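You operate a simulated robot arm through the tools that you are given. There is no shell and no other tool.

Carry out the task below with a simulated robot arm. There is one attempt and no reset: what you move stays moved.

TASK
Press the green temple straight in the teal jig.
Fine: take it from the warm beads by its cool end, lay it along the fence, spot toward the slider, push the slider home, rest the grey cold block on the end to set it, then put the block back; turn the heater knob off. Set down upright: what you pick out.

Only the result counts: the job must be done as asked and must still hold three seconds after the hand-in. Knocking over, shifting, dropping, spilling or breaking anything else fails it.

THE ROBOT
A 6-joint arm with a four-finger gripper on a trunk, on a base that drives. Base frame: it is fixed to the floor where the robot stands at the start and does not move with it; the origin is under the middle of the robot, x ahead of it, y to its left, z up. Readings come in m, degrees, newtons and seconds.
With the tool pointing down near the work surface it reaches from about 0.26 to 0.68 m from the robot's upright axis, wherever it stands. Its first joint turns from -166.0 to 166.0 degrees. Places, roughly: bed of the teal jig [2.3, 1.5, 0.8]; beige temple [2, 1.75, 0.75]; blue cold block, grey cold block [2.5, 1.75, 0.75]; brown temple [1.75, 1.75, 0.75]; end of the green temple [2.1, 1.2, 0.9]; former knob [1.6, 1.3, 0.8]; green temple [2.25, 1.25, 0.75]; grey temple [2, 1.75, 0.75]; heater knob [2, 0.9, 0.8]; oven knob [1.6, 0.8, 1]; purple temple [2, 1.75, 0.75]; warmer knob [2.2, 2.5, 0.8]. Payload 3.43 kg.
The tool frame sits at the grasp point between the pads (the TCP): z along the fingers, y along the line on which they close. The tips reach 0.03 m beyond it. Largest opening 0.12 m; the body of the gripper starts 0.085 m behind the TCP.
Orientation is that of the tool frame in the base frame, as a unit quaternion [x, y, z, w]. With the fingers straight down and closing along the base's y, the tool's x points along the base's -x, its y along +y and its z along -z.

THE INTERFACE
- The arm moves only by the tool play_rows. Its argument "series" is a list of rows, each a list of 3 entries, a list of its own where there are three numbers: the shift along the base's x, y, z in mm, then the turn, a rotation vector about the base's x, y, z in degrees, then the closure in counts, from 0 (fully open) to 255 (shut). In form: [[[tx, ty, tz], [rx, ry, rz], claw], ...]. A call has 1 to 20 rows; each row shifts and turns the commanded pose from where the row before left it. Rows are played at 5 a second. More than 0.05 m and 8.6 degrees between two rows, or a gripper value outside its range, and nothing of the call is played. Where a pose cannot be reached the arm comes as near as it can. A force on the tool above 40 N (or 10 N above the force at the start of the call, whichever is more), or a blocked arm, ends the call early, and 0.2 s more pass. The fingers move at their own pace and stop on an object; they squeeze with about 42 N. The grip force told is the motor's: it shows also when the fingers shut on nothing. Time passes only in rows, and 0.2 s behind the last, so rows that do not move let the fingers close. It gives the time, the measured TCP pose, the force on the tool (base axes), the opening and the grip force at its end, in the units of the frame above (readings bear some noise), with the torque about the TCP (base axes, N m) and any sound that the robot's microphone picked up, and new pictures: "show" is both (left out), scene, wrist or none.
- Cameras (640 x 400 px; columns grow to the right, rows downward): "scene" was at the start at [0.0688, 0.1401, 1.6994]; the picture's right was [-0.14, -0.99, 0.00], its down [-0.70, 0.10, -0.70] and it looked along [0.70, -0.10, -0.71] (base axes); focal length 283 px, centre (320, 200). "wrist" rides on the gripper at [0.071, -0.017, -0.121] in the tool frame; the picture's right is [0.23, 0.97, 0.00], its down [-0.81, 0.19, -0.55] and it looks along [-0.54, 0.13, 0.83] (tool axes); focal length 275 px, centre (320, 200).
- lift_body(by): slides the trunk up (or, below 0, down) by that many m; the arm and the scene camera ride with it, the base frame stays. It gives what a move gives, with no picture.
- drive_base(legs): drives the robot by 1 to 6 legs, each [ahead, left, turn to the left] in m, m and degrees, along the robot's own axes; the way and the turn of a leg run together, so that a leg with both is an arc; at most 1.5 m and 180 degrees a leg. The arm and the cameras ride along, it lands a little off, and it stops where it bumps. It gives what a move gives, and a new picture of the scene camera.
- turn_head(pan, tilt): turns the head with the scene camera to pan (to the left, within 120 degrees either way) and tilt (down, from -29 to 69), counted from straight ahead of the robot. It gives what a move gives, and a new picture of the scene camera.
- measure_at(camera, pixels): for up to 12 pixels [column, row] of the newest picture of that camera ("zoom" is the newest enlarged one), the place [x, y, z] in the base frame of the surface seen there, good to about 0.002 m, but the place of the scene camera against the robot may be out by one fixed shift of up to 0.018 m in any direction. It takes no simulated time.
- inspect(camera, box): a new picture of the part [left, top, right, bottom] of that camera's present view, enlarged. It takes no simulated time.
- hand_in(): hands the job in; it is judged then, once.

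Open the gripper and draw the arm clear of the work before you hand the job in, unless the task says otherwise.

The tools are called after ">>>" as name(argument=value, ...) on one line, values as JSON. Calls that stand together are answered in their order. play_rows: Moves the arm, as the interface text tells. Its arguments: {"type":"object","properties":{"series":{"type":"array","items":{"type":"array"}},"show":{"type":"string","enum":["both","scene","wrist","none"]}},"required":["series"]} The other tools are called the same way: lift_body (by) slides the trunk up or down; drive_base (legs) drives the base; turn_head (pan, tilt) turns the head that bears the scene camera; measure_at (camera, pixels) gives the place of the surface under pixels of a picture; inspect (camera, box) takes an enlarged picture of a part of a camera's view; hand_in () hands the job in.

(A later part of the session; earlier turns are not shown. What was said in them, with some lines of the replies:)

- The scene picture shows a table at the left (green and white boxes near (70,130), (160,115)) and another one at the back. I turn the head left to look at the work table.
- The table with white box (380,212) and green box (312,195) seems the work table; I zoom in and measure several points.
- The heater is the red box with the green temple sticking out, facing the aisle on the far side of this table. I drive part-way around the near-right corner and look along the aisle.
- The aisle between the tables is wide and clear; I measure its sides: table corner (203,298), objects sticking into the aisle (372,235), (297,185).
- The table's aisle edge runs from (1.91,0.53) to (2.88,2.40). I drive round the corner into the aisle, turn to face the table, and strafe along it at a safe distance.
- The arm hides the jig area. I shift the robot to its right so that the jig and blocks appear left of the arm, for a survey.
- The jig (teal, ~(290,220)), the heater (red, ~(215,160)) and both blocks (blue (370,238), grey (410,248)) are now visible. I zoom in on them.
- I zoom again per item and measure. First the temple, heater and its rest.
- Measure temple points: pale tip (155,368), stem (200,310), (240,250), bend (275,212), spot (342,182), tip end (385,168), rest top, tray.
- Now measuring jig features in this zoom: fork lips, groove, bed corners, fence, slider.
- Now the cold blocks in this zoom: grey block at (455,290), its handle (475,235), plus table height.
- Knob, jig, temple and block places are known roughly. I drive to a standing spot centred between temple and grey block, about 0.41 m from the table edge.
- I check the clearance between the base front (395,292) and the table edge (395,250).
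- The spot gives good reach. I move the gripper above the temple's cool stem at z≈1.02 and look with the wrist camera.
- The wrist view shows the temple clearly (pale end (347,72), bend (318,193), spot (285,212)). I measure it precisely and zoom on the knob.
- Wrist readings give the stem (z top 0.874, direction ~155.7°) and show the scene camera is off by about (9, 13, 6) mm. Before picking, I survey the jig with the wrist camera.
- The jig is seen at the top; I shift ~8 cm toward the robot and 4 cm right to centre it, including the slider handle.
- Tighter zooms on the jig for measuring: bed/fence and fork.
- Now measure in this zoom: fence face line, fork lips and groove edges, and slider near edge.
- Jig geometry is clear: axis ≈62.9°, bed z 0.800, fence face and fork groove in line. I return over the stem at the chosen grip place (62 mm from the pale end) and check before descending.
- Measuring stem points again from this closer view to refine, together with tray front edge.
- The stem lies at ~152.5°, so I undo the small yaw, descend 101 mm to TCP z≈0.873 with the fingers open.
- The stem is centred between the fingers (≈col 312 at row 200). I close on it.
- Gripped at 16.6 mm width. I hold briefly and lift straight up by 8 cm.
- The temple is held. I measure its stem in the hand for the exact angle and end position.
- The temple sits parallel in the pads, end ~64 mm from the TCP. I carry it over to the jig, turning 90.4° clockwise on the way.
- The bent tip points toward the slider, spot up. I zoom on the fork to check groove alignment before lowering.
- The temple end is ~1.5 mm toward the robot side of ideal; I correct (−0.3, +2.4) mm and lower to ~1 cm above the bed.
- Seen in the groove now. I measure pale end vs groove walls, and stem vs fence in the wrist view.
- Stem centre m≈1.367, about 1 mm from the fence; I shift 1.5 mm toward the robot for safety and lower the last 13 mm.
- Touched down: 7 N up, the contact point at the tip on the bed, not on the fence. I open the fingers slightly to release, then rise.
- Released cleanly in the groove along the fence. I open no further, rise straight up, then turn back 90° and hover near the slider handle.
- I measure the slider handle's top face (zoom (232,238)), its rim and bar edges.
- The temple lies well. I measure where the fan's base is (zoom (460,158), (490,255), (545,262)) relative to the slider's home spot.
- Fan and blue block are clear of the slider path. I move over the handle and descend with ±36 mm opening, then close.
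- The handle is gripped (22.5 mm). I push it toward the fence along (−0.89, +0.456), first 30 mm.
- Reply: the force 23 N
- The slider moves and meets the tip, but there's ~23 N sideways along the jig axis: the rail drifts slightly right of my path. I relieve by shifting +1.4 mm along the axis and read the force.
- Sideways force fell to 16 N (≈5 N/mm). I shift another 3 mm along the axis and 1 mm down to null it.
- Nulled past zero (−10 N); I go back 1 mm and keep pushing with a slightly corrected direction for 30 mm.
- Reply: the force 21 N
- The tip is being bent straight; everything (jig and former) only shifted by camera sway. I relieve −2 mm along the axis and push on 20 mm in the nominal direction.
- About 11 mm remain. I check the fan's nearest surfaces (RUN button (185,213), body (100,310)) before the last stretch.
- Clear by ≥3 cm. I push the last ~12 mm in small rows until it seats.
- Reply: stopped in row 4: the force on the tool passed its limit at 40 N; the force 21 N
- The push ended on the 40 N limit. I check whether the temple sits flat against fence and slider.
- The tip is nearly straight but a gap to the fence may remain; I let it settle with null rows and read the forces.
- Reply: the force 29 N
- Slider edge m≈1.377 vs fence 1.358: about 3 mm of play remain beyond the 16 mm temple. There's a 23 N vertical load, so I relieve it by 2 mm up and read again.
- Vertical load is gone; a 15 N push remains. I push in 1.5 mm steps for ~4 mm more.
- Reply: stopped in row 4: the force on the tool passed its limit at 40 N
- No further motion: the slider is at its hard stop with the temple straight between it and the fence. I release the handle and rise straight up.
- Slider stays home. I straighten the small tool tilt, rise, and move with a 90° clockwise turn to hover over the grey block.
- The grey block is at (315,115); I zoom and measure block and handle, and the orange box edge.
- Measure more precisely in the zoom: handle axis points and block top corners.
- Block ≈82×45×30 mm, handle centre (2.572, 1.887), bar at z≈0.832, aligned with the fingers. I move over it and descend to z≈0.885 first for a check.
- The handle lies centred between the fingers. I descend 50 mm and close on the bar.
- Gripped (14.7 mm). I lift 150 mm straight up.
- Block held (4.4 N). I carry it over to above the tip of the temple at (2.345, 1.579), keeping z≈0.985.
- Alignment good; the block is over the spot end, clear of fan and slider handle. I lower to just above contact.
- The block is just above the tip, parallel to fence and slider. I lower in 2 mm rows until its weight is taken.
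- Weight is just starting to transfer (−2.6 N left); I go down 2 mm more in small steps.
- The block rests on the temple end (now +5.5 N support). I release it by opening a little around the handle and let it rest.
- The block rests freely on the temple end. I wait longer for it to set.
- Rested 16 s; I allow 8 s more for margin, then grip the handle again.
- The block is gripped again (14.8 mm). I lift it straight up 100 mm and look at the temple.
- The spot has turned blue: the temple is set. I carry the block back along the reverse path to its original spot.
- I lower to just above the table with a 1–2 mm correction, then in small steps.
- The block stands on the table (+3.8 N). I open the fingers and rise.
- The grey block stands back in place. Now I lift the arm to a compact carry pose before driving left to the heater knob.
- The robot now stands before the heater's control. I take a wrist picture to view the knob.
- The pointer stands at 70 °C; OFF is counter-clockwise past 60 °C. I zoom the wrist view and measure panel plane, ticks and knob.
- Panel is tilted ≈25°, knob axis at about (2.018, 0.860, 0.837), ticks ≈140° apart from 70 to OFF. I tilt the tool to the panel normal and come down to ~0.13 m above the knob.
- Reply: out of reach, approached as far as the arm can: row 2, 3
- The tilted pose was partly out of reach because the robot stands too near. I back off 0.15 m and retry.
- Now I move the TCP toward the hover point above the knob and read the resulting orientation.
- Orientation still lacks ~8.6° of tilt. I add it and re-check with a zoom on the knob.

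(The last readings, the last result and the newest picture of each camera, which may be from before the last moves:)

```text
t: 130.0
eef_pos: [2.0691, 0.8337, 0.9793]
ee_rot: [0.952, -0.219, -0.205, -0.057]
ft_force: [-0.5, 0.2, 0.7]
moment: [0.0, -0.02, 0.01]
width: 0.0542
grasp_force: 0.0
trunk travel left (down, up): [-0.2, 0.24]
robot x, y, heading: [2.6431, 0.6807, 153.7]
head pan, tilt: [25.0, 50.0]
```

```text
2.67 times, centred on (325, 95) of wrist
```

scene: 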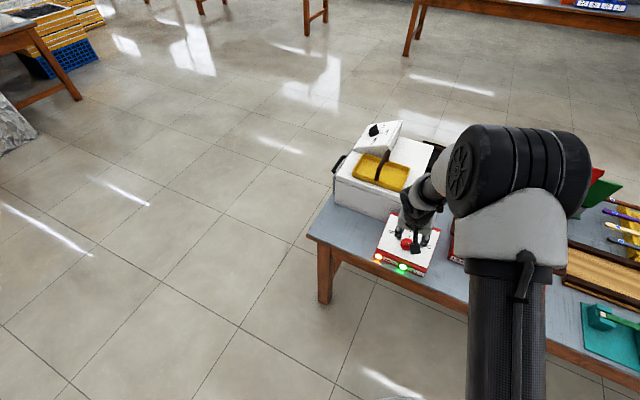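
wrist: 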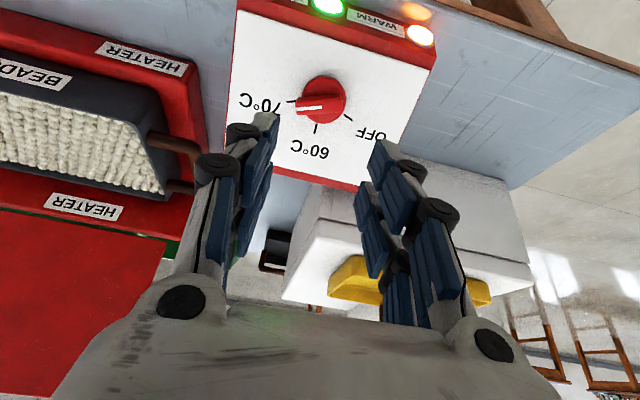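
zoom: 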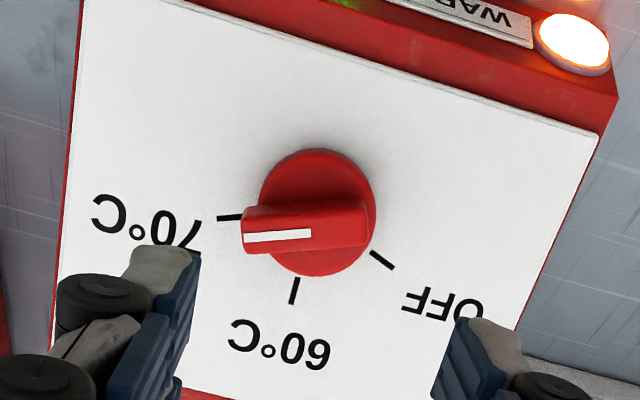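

Measuring knob details in this zoom: ticks, bar ends, bar top, disc top, panel.

>>> measure_at(camera="zoom", pixels=[[230, 217], [294, 291], [381, 260], [250, 232], [300, 225], [360, 222], [300, 180], [320, 255], [360, 240], [150, 120], [500, 180], [200, 320]])

>>> measure_at(camera="zoom", pixels=[[250, 212], [360, 204], [247, 250], [362, 245], [315, 152], [264, 180], [372, 190], [305, 272], [280, 215], [330, 240], [450, 100], [340, 160]])

```text
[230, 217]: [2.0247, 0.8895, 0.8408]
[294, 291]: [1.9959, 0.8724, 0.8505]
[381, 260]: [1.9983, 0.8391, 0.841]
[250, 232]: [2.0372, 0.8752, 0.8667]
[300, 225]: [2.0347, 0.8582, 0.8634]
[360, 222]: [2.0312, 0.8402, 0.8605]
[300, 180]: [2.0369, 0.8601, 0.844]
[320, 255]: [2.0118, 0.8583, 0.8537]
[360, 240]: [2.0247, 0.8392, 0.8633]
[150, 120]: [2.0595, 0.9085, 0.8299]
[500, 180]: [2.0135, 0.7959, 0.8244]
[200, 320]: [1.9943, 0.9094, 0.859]
```

```text
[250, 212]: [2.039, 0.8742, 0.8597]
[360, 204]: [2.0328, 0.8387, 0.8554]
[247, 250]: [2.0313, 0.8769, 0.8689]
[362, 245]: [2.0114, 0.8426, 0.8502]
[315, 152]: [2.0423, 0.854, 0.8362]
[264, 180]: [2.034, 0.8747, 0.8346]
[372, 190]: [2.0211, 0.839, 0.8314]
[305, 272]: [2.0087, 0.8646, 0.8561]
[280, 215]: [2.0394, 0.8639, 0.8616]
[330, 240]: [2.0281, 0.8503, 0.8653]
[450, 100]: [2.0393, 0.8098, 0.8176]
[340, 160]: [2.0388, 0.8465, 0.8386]
```

The bar points exactly at the 70 tick; ticks are at ±70°, knob top 30 mm, disc 13 mm above the panel. I turn the tool −71.3° about the panel normal so the fingers straddle the bar, still above.

>>> play_rows(series=[[[0, 0, 0], [0.64, 1.25, 0], 140], [[0, 0, 0], [-3.09, 1.58, -7.12], 140], [[0, 0, 0], [-3.09, 1.58, -7.12], 140], [[0, 0, 0], [-3.09, 1.58, -7.12], 140], [[0, 0, 0], [-3.09, 1.58, -7.12], 140], [[0, 0, 0], [-3.09, 1.58, -7.12], 140], [[0, 0, 0], [-3.09, 1.58, -7.12], 140], [[0, 0, 0], [-3.09, 1.58, -7.12], 140], [[0, 0, 0], [-3.09, 1.58, -7.12], 140], [[0, 0, 0], [-3.09, 1.58, -7.12], 140], [[0, 0, 0], [0, 0, 0], 140], [[0, 0, 0], [0, 0, 0], 140]])

```text
t: 132.6
eef_pos: [2.0641, 0.8346, 0.9819]
ee_rot: [-0.644, 0.732, 0.209, -0.075]
ft_force: [-0.7, -0.1, -1.0]
moment: [-0.02, 0.02, 0.0]
width: 0.054
grasp_force: 0.0
out of reach, approached as far as the arm can: row 10
trunk travel left (down, up): [-0.2, 0.24]
robot x, y, heading: [2.6448, 0.6817, 153.8]
head pan, tilt: [25.0, 50.0]
```

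scene: 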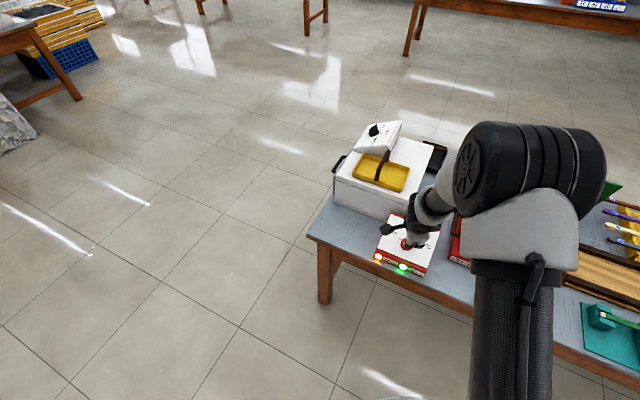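
wrist: 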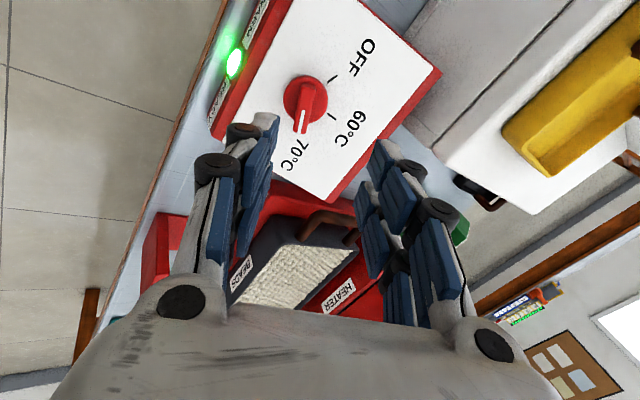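

The tool is aligned with the bar (−160° in panel terms), at its limit in that row but correct. I move to 6 cm above the grip pose and check.

>>> play_rows(series=[[[-1.5, 2, -25], [0, 0, 0], 140], [[-1.2, 2, -25], [0, 0, 0], 140], [[0, 0, 0], [0, 0, 0], 140], [[0, 0, 0], [0, 0, 0], 140]], show="wrist")

>>> inspect(camera="wrist", box=[230, 20, 420, 170])

```text
t: 133.6
eef_pos: [2.0427, 0.8425, 0.9413]
ee_rot: [-0.644, 0.732, 0.21, -0.075]
ft_force: [-0.7, -0.3, 1.0]
moment: [-0.02, 0.01, 0.01]
width: 0.054
grasp_force: 0.0
out of reach, approached as far as the arm can: row 1, 2
trunk travel left (down, up): [-0.2, 0.24]
robot x, y, heading: [2.6439, 0.6845, 153.8]
head pan, tilt: [25.0, 50.0]
```

wrist: 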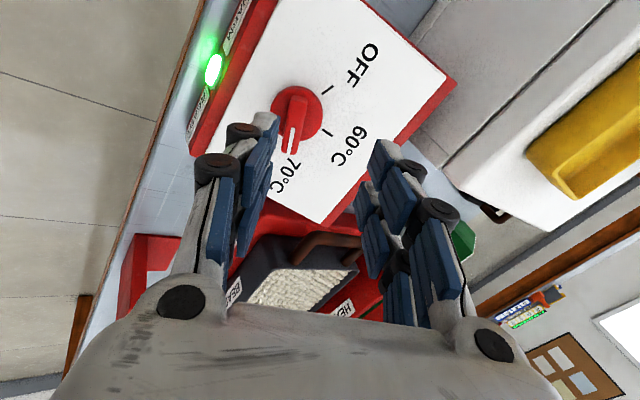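

```text
2.67 times, centred on (325, 95) of wrist
```

zoom: 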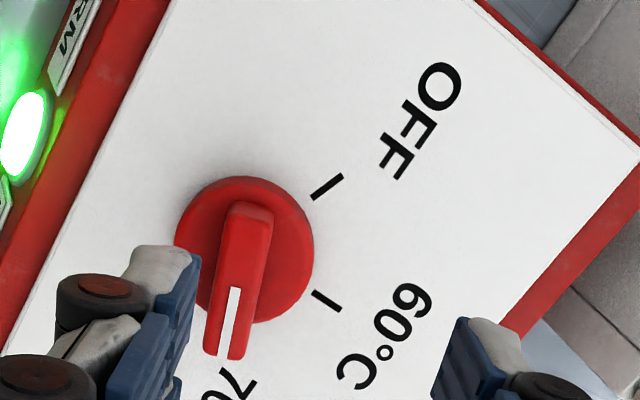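

The arm reaches its wrist limit when descending with this tilt; a lower shoulder should help. I raise the TCP 170 mm, then lower the trunk by 150 mm.

>>> play_rows(series=[[[5, -3, 43], [0, 0, 0], 140], [[5, -2, 43], [0, 0, 0], 140], [[5, 0, 43], [0, 0, 0], 140], [[4, 0, 43], [0, 0, 0], 140], [[0, 0, 0], [0, 0, 0], 140]], show="none")

>>> lift_body(by=-0.15)

>>> play_rows(series=[[[0, 0, 0], [0, 0, 0], 140]], show="both")

```text
t: 134.8
eef_pos: [2.0617, 0.8399, 1.1145]
ee_rot: [-0.643, 0.731, 0.212, -0.078]
ft_force: [-0.6, -0.4, 0.7]
moment: [0.01, -0.04, -0.02]
width: 0.0542
grasp_force: 0.0
trunk travel left (down, up): [-0.2, 0.24]
robot x, y, heading: [2.6441, 0.6834, 153.4]
head pan, tilt: [25.0, 50.0]
```

```text
t: 136.5
eef_pos: [2.0605, 0.8394, 0.9655]
ee_rot: [-0.644, 0.731, 0.213, -0.078]
ft_force: [0.5, -0.9, -0.7]
moment: [0.01, -0.01, 0.03]
width: 0.0541
grasp_force: 0.0
trunk travel left (down, up): [-0.05, 0.39]
robot x, y, heading: [2.6461, 0.6872, 153.7]
head pan, tilt: [25.0, 50.0]
```

```text
t: 136.9
eef_pos: [2.0605, 0.8392, 0.9655]
ee_rot: [-0.644, 0.73, 0.214, -0.078]
ft_force: [0.7, 0.2, -0.3]
moment: [0.02, -0.02, 0.01]
width: 0.0541
grasp_force: 0.1
trunk travel left (down, up): [-0.05, 0.39]
robot x, y, heading: [2.645, 0.6821, 153.7]
head pan, tilt: [25.0, 50.0]
```

scene: 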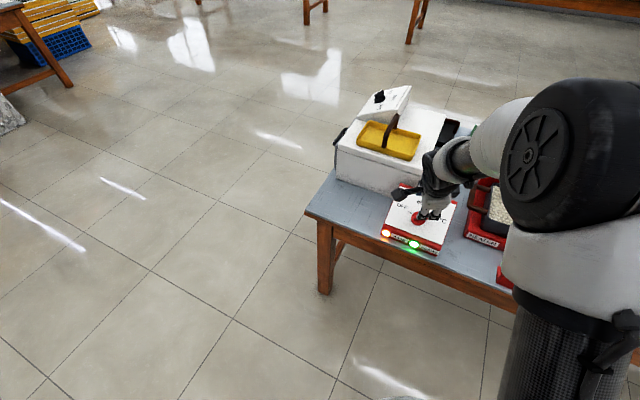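
wrist: 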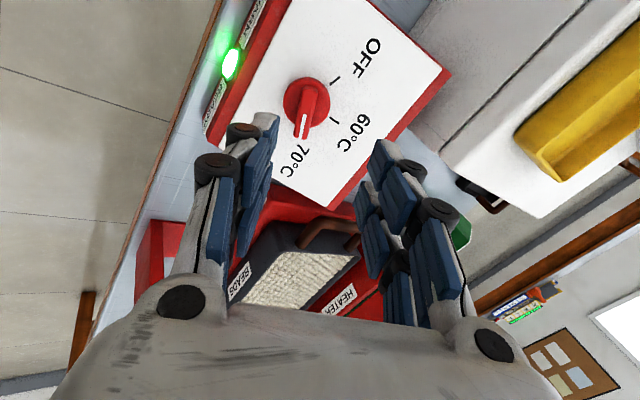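

Reach is fine now. I re-measure the knob's bar in this view to set the grip point.

>>> inspect(camera="wrist", box=[240, 50, 380, 160])

>>> measure_at(camera="zoom", pixels=[[318, 150], [300, 250], [290, 330], [272, 330], [300, 380], [325, 250], [345, 180], [290, 150], [330, 140], [270, 370]])

```text
3.64 times, centred on (310, 105) of wrist
```

zoom: 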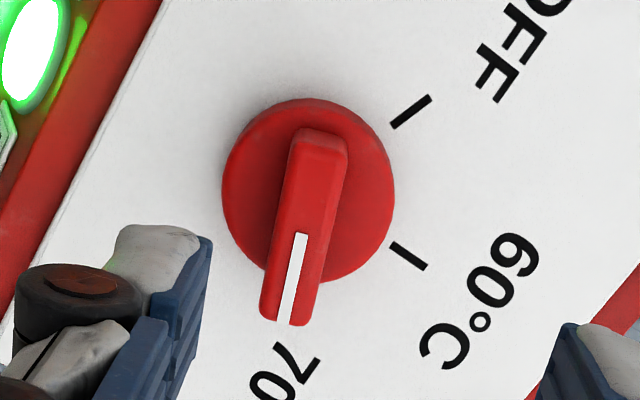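

```text
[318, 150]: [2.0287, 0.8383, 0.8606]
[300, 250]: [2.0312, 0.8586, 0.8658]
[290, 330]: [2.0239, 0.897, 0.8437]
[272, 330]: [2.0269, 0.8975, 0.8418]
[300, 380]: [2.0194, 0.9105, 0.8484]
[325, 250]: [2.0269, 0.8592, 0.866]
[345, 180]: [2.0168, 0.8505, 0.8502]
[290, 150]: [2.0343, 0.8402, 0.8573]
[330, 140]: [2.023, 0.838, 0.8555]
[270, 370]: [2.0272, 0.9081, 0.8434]
```

I shift 17 mm sideways onto the knob axis and approach along the normal, stopping ~3 cm before the grip depth.

>>> play_rows(series=[[[15.3, -8, -0.7], [0, 0, 0], 140], [[-12.7, 6.5, -29], [0, 0, 0], 140], [[-12.7, 6.5, -29], [0, 0, 0], 140], [[0, 0, 0], [0, 0, 0], 140], [[0, 0, 0], [0, 0, 0], 140]])

>>> inspect(camera="wrist", box=[200, 60, 440, 230])

```text
t: 138.1
eef_pos: [2.0517, 0.845, 0.904]
ee_rot: [-0.644, 0.731, 0.213, -0.079]
ft_force: [0.2, 0.2, -0.3]
moment: [0.0, -0.02, 0.02]
width: 0.0542
grasp_force: 0.1
trunk travel left (down, up): [-0.05, 0.39]
robot x, y, heading: [2.6413, 0.6779, 154.0]
head pan, tilt: [25.0, 50.0]
```

scene: 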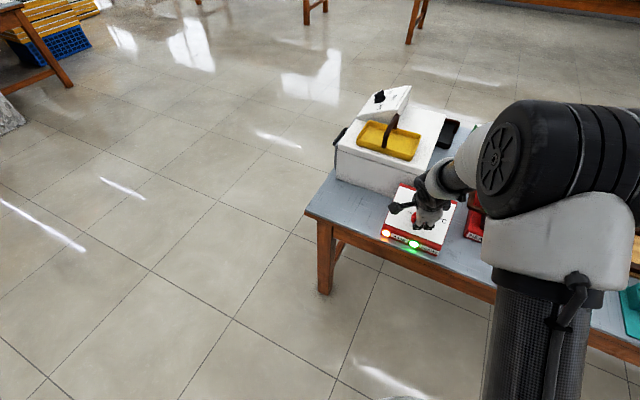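
wrist: 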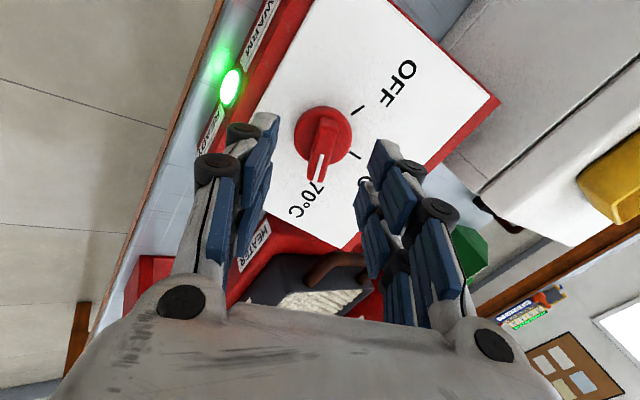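

```text
2.35 times, centred on (320, 145) of wrist
```

zoom: 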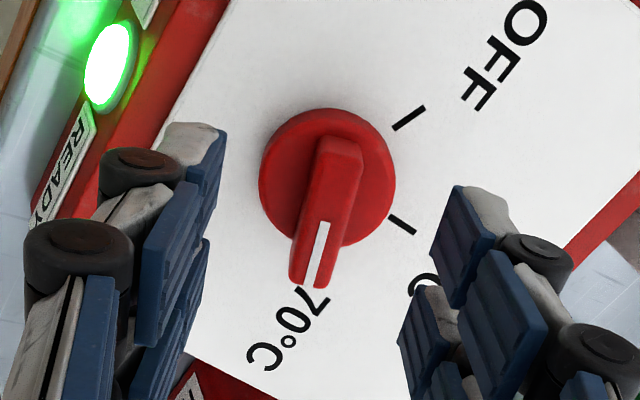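

The knob bar is centred between the fingers and parallel. I go in the last 29 mm along the normal, then close.

>>> play_rows(series=[[[-6.5, 3, -13.5], [0, 0, 0], 140], [[-6.2, 2.8, -13], [0, 0, 0], 140], [[0, 0, 0], [0, 0, 0], 140], [[0, 0, 0], [0, 0, 0], 140]], show="wrist")

>>> inspect(camera="wrist", box=[200, 60, 440, 260])

>>> inspect(camera="scene", box=[370, 160, 480, 260])

```text
t: 139.1
eef_pos: [2.0382, 0.8507, 0.8789]
ee_rot: [-0.644, 0.731, 0.213, -0.079]
ft_force: [0.3, 0.2, 0.9]
moment: [0.02, -0.01, 0.02]
width: 0.054
grasp_force: 0.1
trunk travel left (down, up): [-0.05, 0.39]
robot x, y, heading: [2.6442, 0.6782, 153.4]
head pan, tilt: [25.0, 50.0]
```

wrist: 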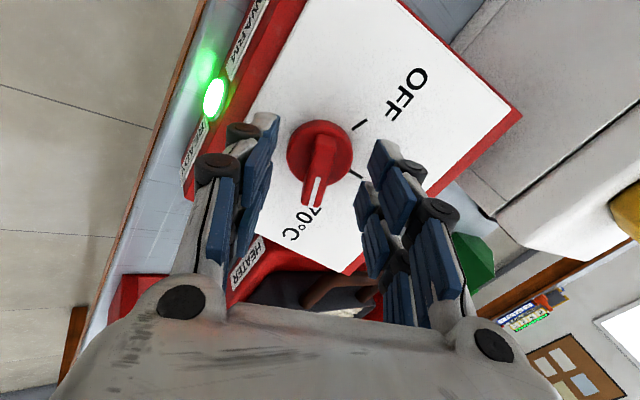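

```text
2.00 times, centred on (320, 160) of wrist
```

zoom: 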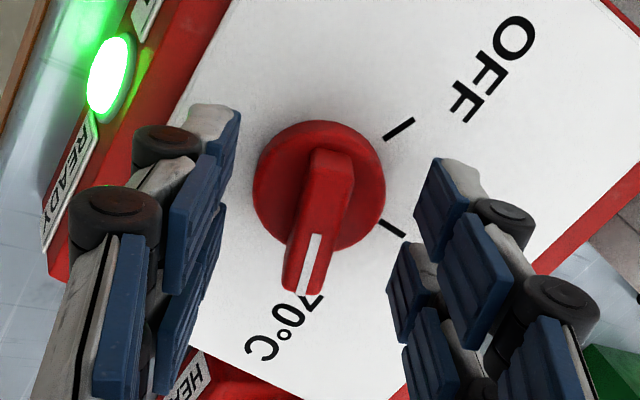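

```text
4.00 times, centred on (425, 210) of scene
```

zoom: 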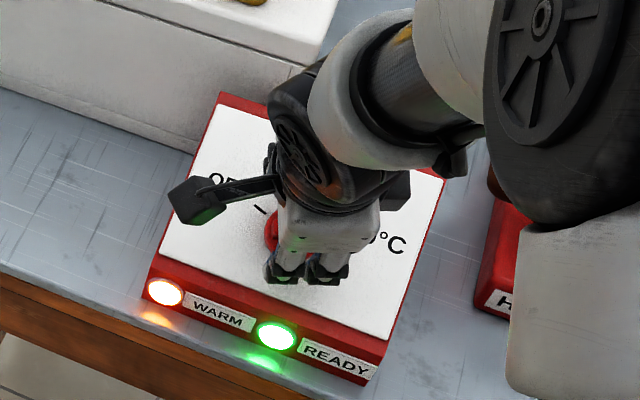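

Fingers straddle the bar with no contact force. I close on it.

>>> play_rows(series=[[[0, 0, 0], [0, 0, 0], 180], [[0, 0, 0], [0, 0, 0], 210], [[0, 0, 0], [0, 0, 0], 255], [[0, 0, 0], [0, 0, 0], 255], [[0, 0, 0], [0, 0, 0], 255]], show="wrist")

```text
t: 140.3
eef_pos: [2.0378, 0.8499, 0.878]
ee_rot: [-0.643, 0.731, 0.213, -0.077]
ft_force: [1.1, 0.1, 0.0]
moment: [0.13, 0.01, -0.07]
width: 0.013
grasp_force: 40.7
trunk travel left (down, up): [-0.05, 0.39]
robot x, y, heading: [2.6434, 0.6814, 153.5]
head pan, tilt: [25.0, 50.0]
```

wrist: 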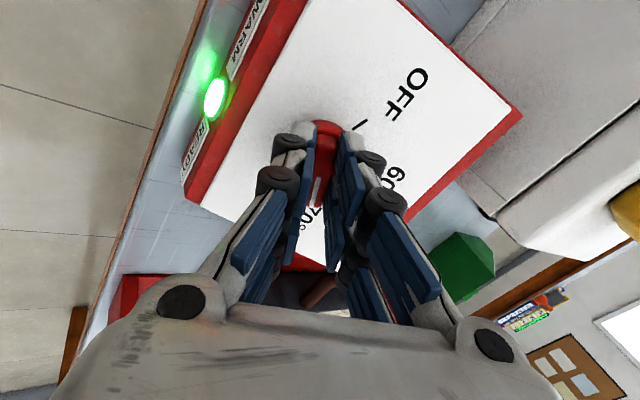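

Gripped at 13 mm on the axis. I turn +67° about the panel normal (counter-clockwise), first half.

>>> play_rows(series=[[[0, 0, 0], [3.28, -1.68, 7.55], 255], [[0, 0, 0], [3.28, -1.68, 7.55], 255], [[0, 0, 0], [3.28, -1.68, 7.55], 255], [[0, 0, 0], [3.28, -1.68, 7.55], 255], [[0, 0, 0], [3.28, -1.68, 7.55], 255], [[0, 0, 0], [3.28, -1.68, 7.55], 255], [[0, 0, 0], [3.28, -1.68, 7.55], 255], [[0, 0, 0], [3.28, -1.68, 7.55], 255], [[0, 0, 0], [0, 0, 0], 255]])

```text
t: 142.3
eef_pos: [2.0386, 0.8509, 0.8789]
ee_rot: [0.94, -0.25, -0.226, -0.049]
ft_force: [-4.6, 4.9, -7.3]
moment: [-0.37, -0.8, -0.02]
width: 0.013
grasp_force: 45.0
trunk travel left (down, up): [-0.05, 0.39]
robot x, y, heading: [2.6459, 0.6838, 153.8]
head pan, tilt: [25.0, 50.0]
```

scene: 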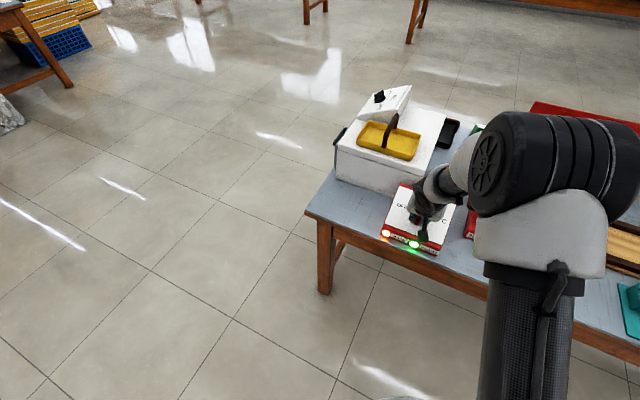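
wrist: 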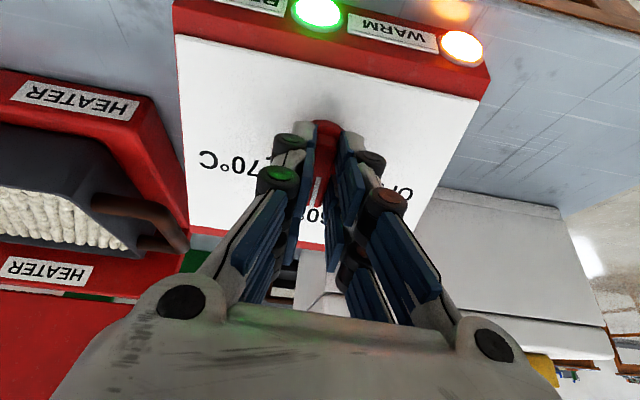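

The knob turns smoothly with the hand, now near 60 °C. I turn the remaining 73°.

>>> play_rows(series=[[[0, 0, 0], [3.16, -1.62, 7.28], 255], [[0, 0, 0], [3.16, -1.62, 7.28], 255], [[0, 0, 0], [3.16, -1.62, 7.28], 255], [[0, 0, 0], [3.16, -1.62, 7.28], 255], [[0, 0, 0], [3.16, -1.62, 7.28], 255], [[0, 0, 0], [3.16, -1.62, 7.28], 255], [[0, 0, 0], [3.16, -1.62, 7.28], 255], [[0, 0, 0], [3.16, -1.62, 7.28], 255], [[0, 0, 0], [3.16, -1.62, 7.28], 255], [[0, 0, 0], [0, 0, 0], 255]])

```text
t: 144.5
eef_pos: [2.0379, 0.8513, 0.8783]
ee_rot: [0.905, 0.359, -0.153, -0.167]
ft_force: [-1.3, 9.0, -10.8]
moment: [0.66, -0.73, -0.65]
width: 0.0128
grasp_force: 44.8
trunk travel left (down, up): [-0.05, 0.39]
robot x, y, heading: [2.6461, 0.6773, 153.6]
head pan, tilt: [25.0, 50.0]
```

scene: 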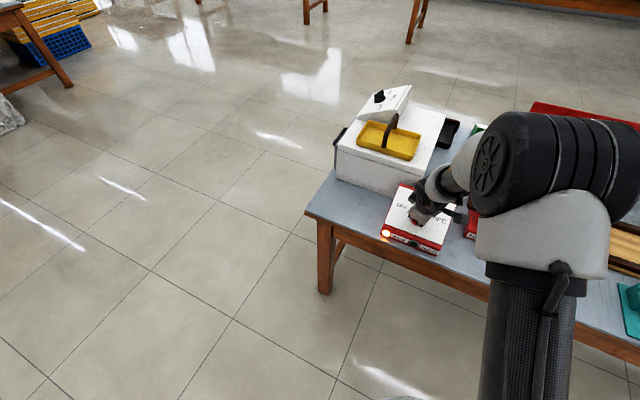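
wrist: 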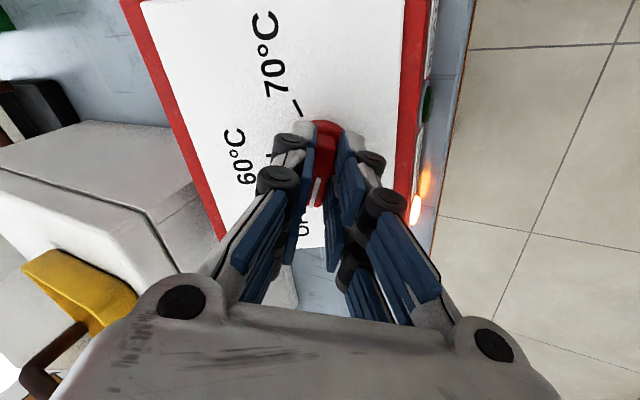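

READY light is off. I open the fingers and back out along the normal to check the pointer against the OFF tick.

>>> play_rows(series=[[[0, 0, 0], [0, 0, 0], 200], [[0, 0, 0], [0, 0, 0], 140], [[0, 0, 0], [0, 0, 0], 140], [[0, 0, 0], [0, 0, 0], 140], [[12, -6, 27], [0, 0, 0], 140], [[12, -6, 27], [0, 0, 0], 140], [[12, -6, 27], [0, 0, 0], 140], [[0, 0, 0], [0, 0, 0], 140]])

>>> inspect(camera="wrist", box=[200, 20, 440, 200])

```text
t: 146.3
eef_pos: [2.072, 0.8323, 0.9613]
ee_rot: [0.905, 0.358, -0.154, -0.167]
ft_force: [-0.7, -0.7, 0.3]
moment: [0.02, -0.03, 0.0]
width: 0.0541
grasp_force: 0.0
trunk travel left (down, up): [-0.05, 0.39]
robot x, y, heading: [2.6467, 0.6843, 153.8]
head pan, tilt: [25.0, 50.0]
```

scene: 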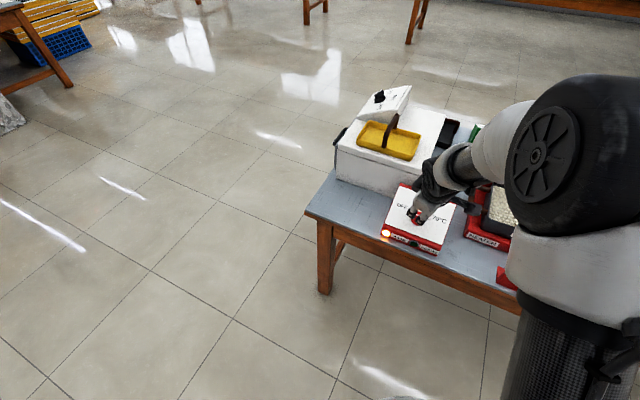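
wrist: 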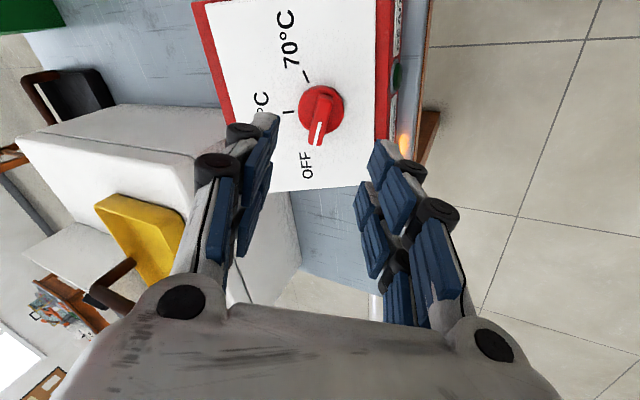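

```text
2.22 times, centred on (320, 110) of wrist
```

zoom: 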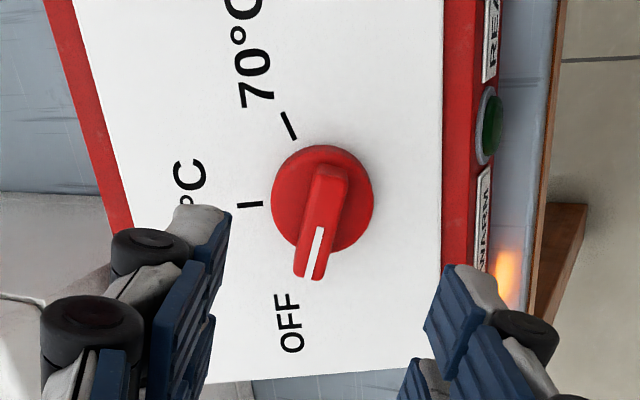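

The pointer covers the OFF tick. I measure its direction precisely and look at the lamps.

>>> measure_at(camera="zoom", pixels=[[330, 180], [322, 220], [310, 270], [318, 240], [290, 126], [250, 205], [302, 272], [345, 180]])

>>> inspect(camera="scene", box=[360, 160, 480, 270])

```text
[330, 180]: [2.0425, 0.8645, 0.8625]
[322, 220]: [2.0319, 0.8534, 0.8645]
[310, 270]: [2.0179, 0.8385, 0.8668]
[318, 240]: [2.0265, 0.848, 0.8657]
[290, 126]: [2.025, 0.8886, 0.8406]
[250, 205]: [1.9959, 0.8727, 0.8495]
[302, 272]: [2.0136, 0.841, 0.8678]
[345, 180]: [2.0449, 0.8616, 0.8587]
```

```text
3.64 times, centred on (420, 215) of scene
```

zoom: 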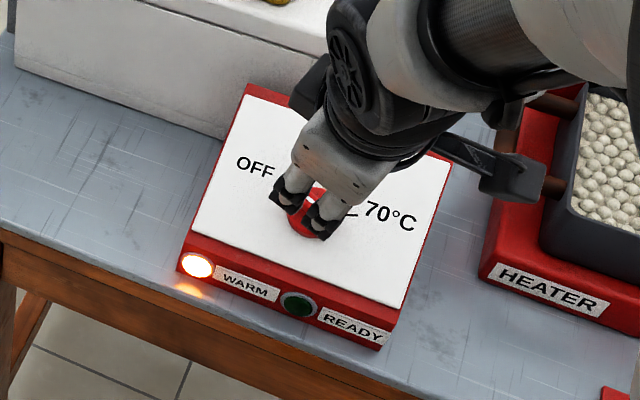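

Pointer is at ~72°, i.e. on the OFF tick (~70°). I raise the arm clear and open the gripper, then check the whole bench.

>>> play_rows(series=[[[10, -5, 35], [0, 0, 0], 100], [[10, -5, 40], [0, 0, 0], 50], [[10, -5, 40], [0, 0, 0], 0], [[20, -10, 40], [0, 0, 0], 0], [[0, 0, 0], [0, 0, 0], 0]], show="none")

>>> drive_base(legs=[[-0.2, 0, 0]])

>>> turn_head(pan=10, tilt=40)

```text
t: 147.5
eef_pos: [2.1232, 0.8056, 1.1155]
ee_rot: [0.906, 0.357, -0.155, -0.167]
ft_force: [0.5, -0.4, -0.4]
moment: [0.03, -0.04, 0.05]
width: 0.1196
grasp_force: 0.1
trunk travel left (down, up): [-0.05, 0.39]
robot x, y, heading: [2.6469, 0.684, 153.7]
head pan, tilt: [25.0, 50.0]
```

```text
t: 149.1
eef_pos: [2.3029, 0.7154, 1.1161]
ee_rot: [0.905, 0.359, -0.154, -0.167]
ft_force: [1.2, 0.8, 0.1]
moment: [-0.02, 0.01, 0.0]
width: 0.12
grasp_force: 0.0
trunk travel left (down, up): [-0.05, 0.39]
robot x, y, heading: [2.8289, 0.5906, 153.8]
head pan, tilt: [25.0, 50.0]
```

scene: 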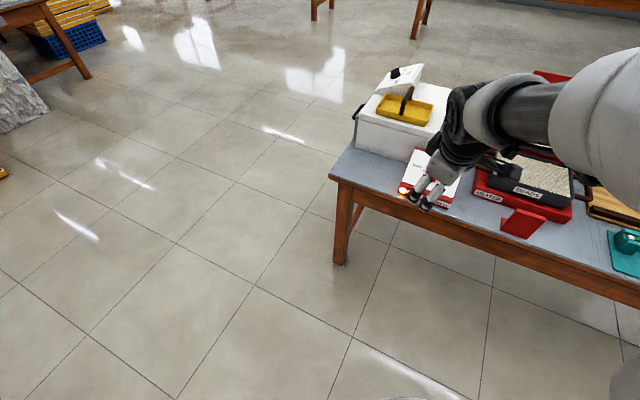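

```text
t: 149.9
eef_pos: [2.3024, 0.715, 1.1154]
ee_rot: [0.905, 0.36, -0.154, -0.166]
ft_force: [-1.4, -0.7, -0.2]
moment: [0.02, -0.03, 0.02]
width: 0.12
grasp_force: 0.0
trunk travel left (down, up): [-0.05, 0.39]
robot x, y, heading: [2.8218, 0.5932, 154.0]
head pan, tilt: [10.0, 40.0]
```

scene: 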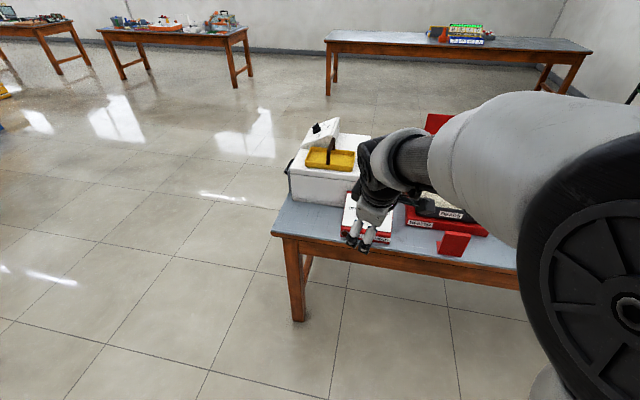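

The arm hides the bench; I drive along the aisle to the right to look back at jig and blocks.

>>> drive_base(legs=[[0, -1.2, 0]])

>>> turn_head(pan=35, tilt=42)

```text
t: 156.0
eef_pos: [2.8457, 1.807, 1.1153]
ee_rot: [0.908, 0.351, -0.153, -0.168]
ft_force: [-0.1, 0.8, 0.6]
moment: [0.01, 0.0, 0.04]
width: 0.1203
grasp_force: 0.1
trunk travel left (down, up): [-0.05, 0.39]
robot x, y, heading: [3.3654, 1.6738, 152.8]
head pan, tilt: [10.0, 40.0]
```

scene: 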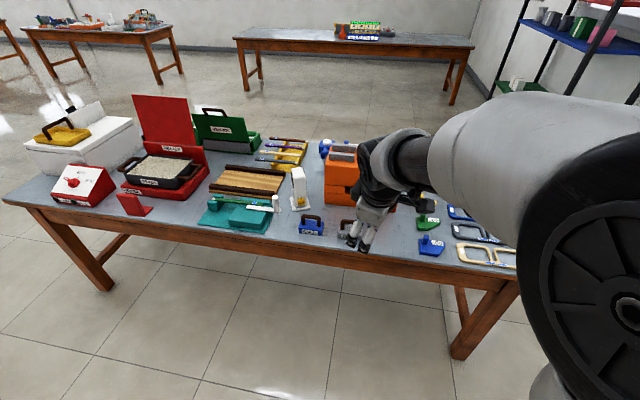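

```text
t: 156.9
eef_pos: [2.8471, 1.8058, 1.1141]
ee_rot: [0.909, 0.351, -0.152, -0.168]
ft_force: [-0.2, 0.5, 0.5]
moment: [-0.01, -0.02, -0.03]
width: 0.1203
grasp_force: 0.1
trunk travel left (down, up): [-0.05, 0.39]
robot x, y, heading: [3.3675, 1.6755, 153.2]
head pan, tilt: [35.0, 42.0]
```

scene: 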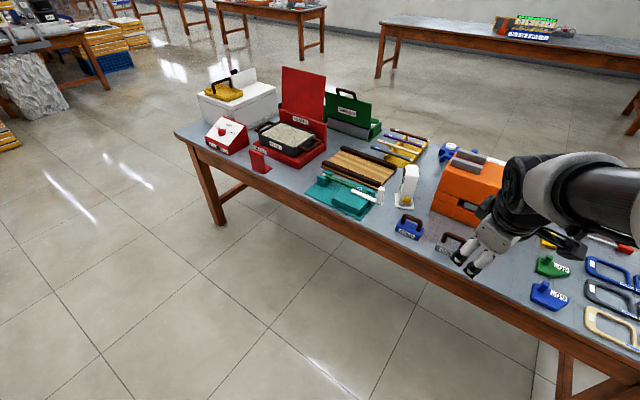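

Zooming on jig and heater control for a final check.

>>> inspect(camera="scene", box=[295, 160, 395, 225])

>>> inspect(camera="scene", box=[190, 95, 310, 180])

>>> inspect(camera="scene", box=[380, 190, 500, 270])

```text
6.15 times, centred on (345, 192) of scene
```

zoom: 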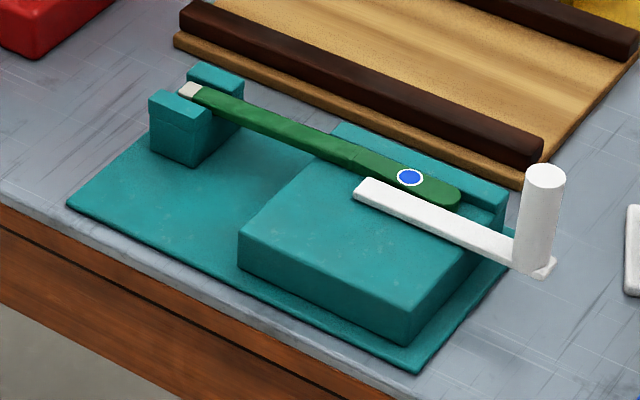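

```text
4.71 times, centred on (250, 138) of scene
```

zoom: 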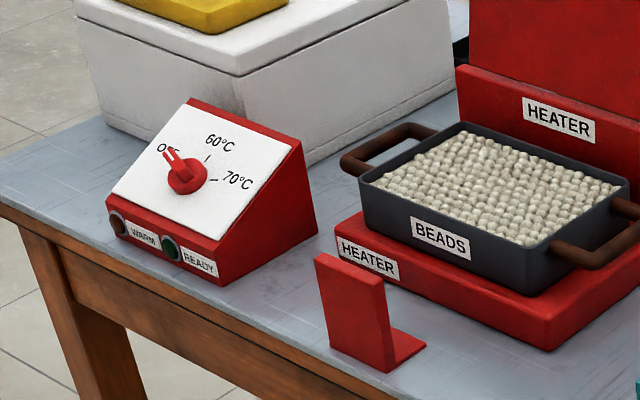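

```text
5.00 times, centred on (440, 230) of scene
```

zoom: 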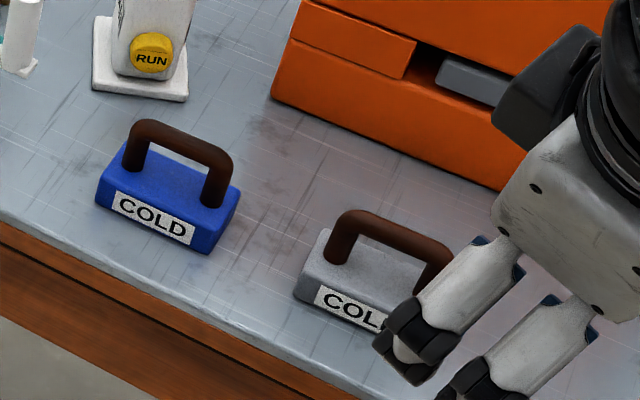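

Heater lamps are out and the knob is on OFF; the block is back. I measure the straightness of the temple's centreline.

>>> inspect(camera="scene", box=[318, 168, 374, 203])

>>> measure_at(camera="scene", pixels=[[326, 174.5], [331, 176.5], [338, 180], [345, 183], [352, 186], [357, 188], [362, 190], [366, 191.5]])

```text
11.43 times, centred on (346, 186) of scene
```

zoom: 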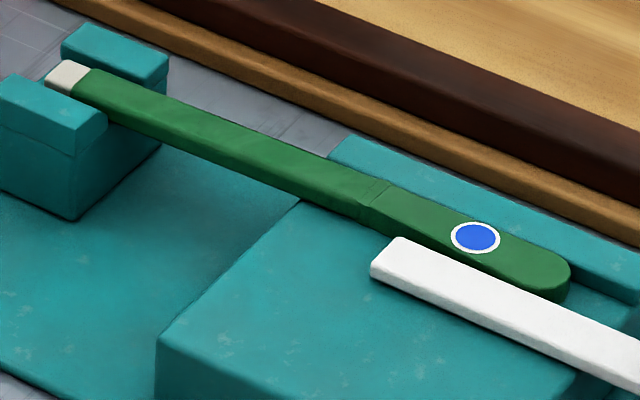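

```text
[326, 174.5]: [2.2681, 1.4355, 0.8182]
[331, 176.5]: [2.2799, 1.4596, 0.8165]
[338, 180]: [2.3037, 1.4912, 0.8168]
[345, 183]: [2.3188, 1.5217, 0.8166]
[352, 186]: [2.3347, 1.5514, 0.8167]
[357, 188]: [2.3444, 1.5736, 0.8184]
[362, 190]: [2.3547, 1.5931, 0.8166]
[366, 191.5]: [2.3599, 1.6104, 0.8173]
```

The temple's edges run straight through the former bend (slopes ≈0.41 and 0.39 in the zoom), spot blue, slider home, block back, heater off, arm clear and gripper open. I hand in.

>>> hand_in()

```text
The job is handed in.
```

I pressed the green temple straight in the teal jig and handed the job in. I haven't been told how it was judged.

- **Temple:** it lies along the fence with the spot end under the slider. By eye and camera readings, the old bend is straight to within about 1°. The spot turned from red to blue while the cold block rested on it, so I take it to be set.
- **Slider:** I pushed it until it stopped. It didn't move further when I pushed again up to the 40 N limit, and I left it there.
- **Grey cold block:** it rested on the end for about 24 seconds, then went back to its starting place, upright, to within about 2 mm.
- **Heater knob:** it was at 70 °C and now points at OFF, and both heater lamps are out.

The arm is clear of the bench with the gripper open. In the last pictures, nothing else on the bench looked moved or knocked over.
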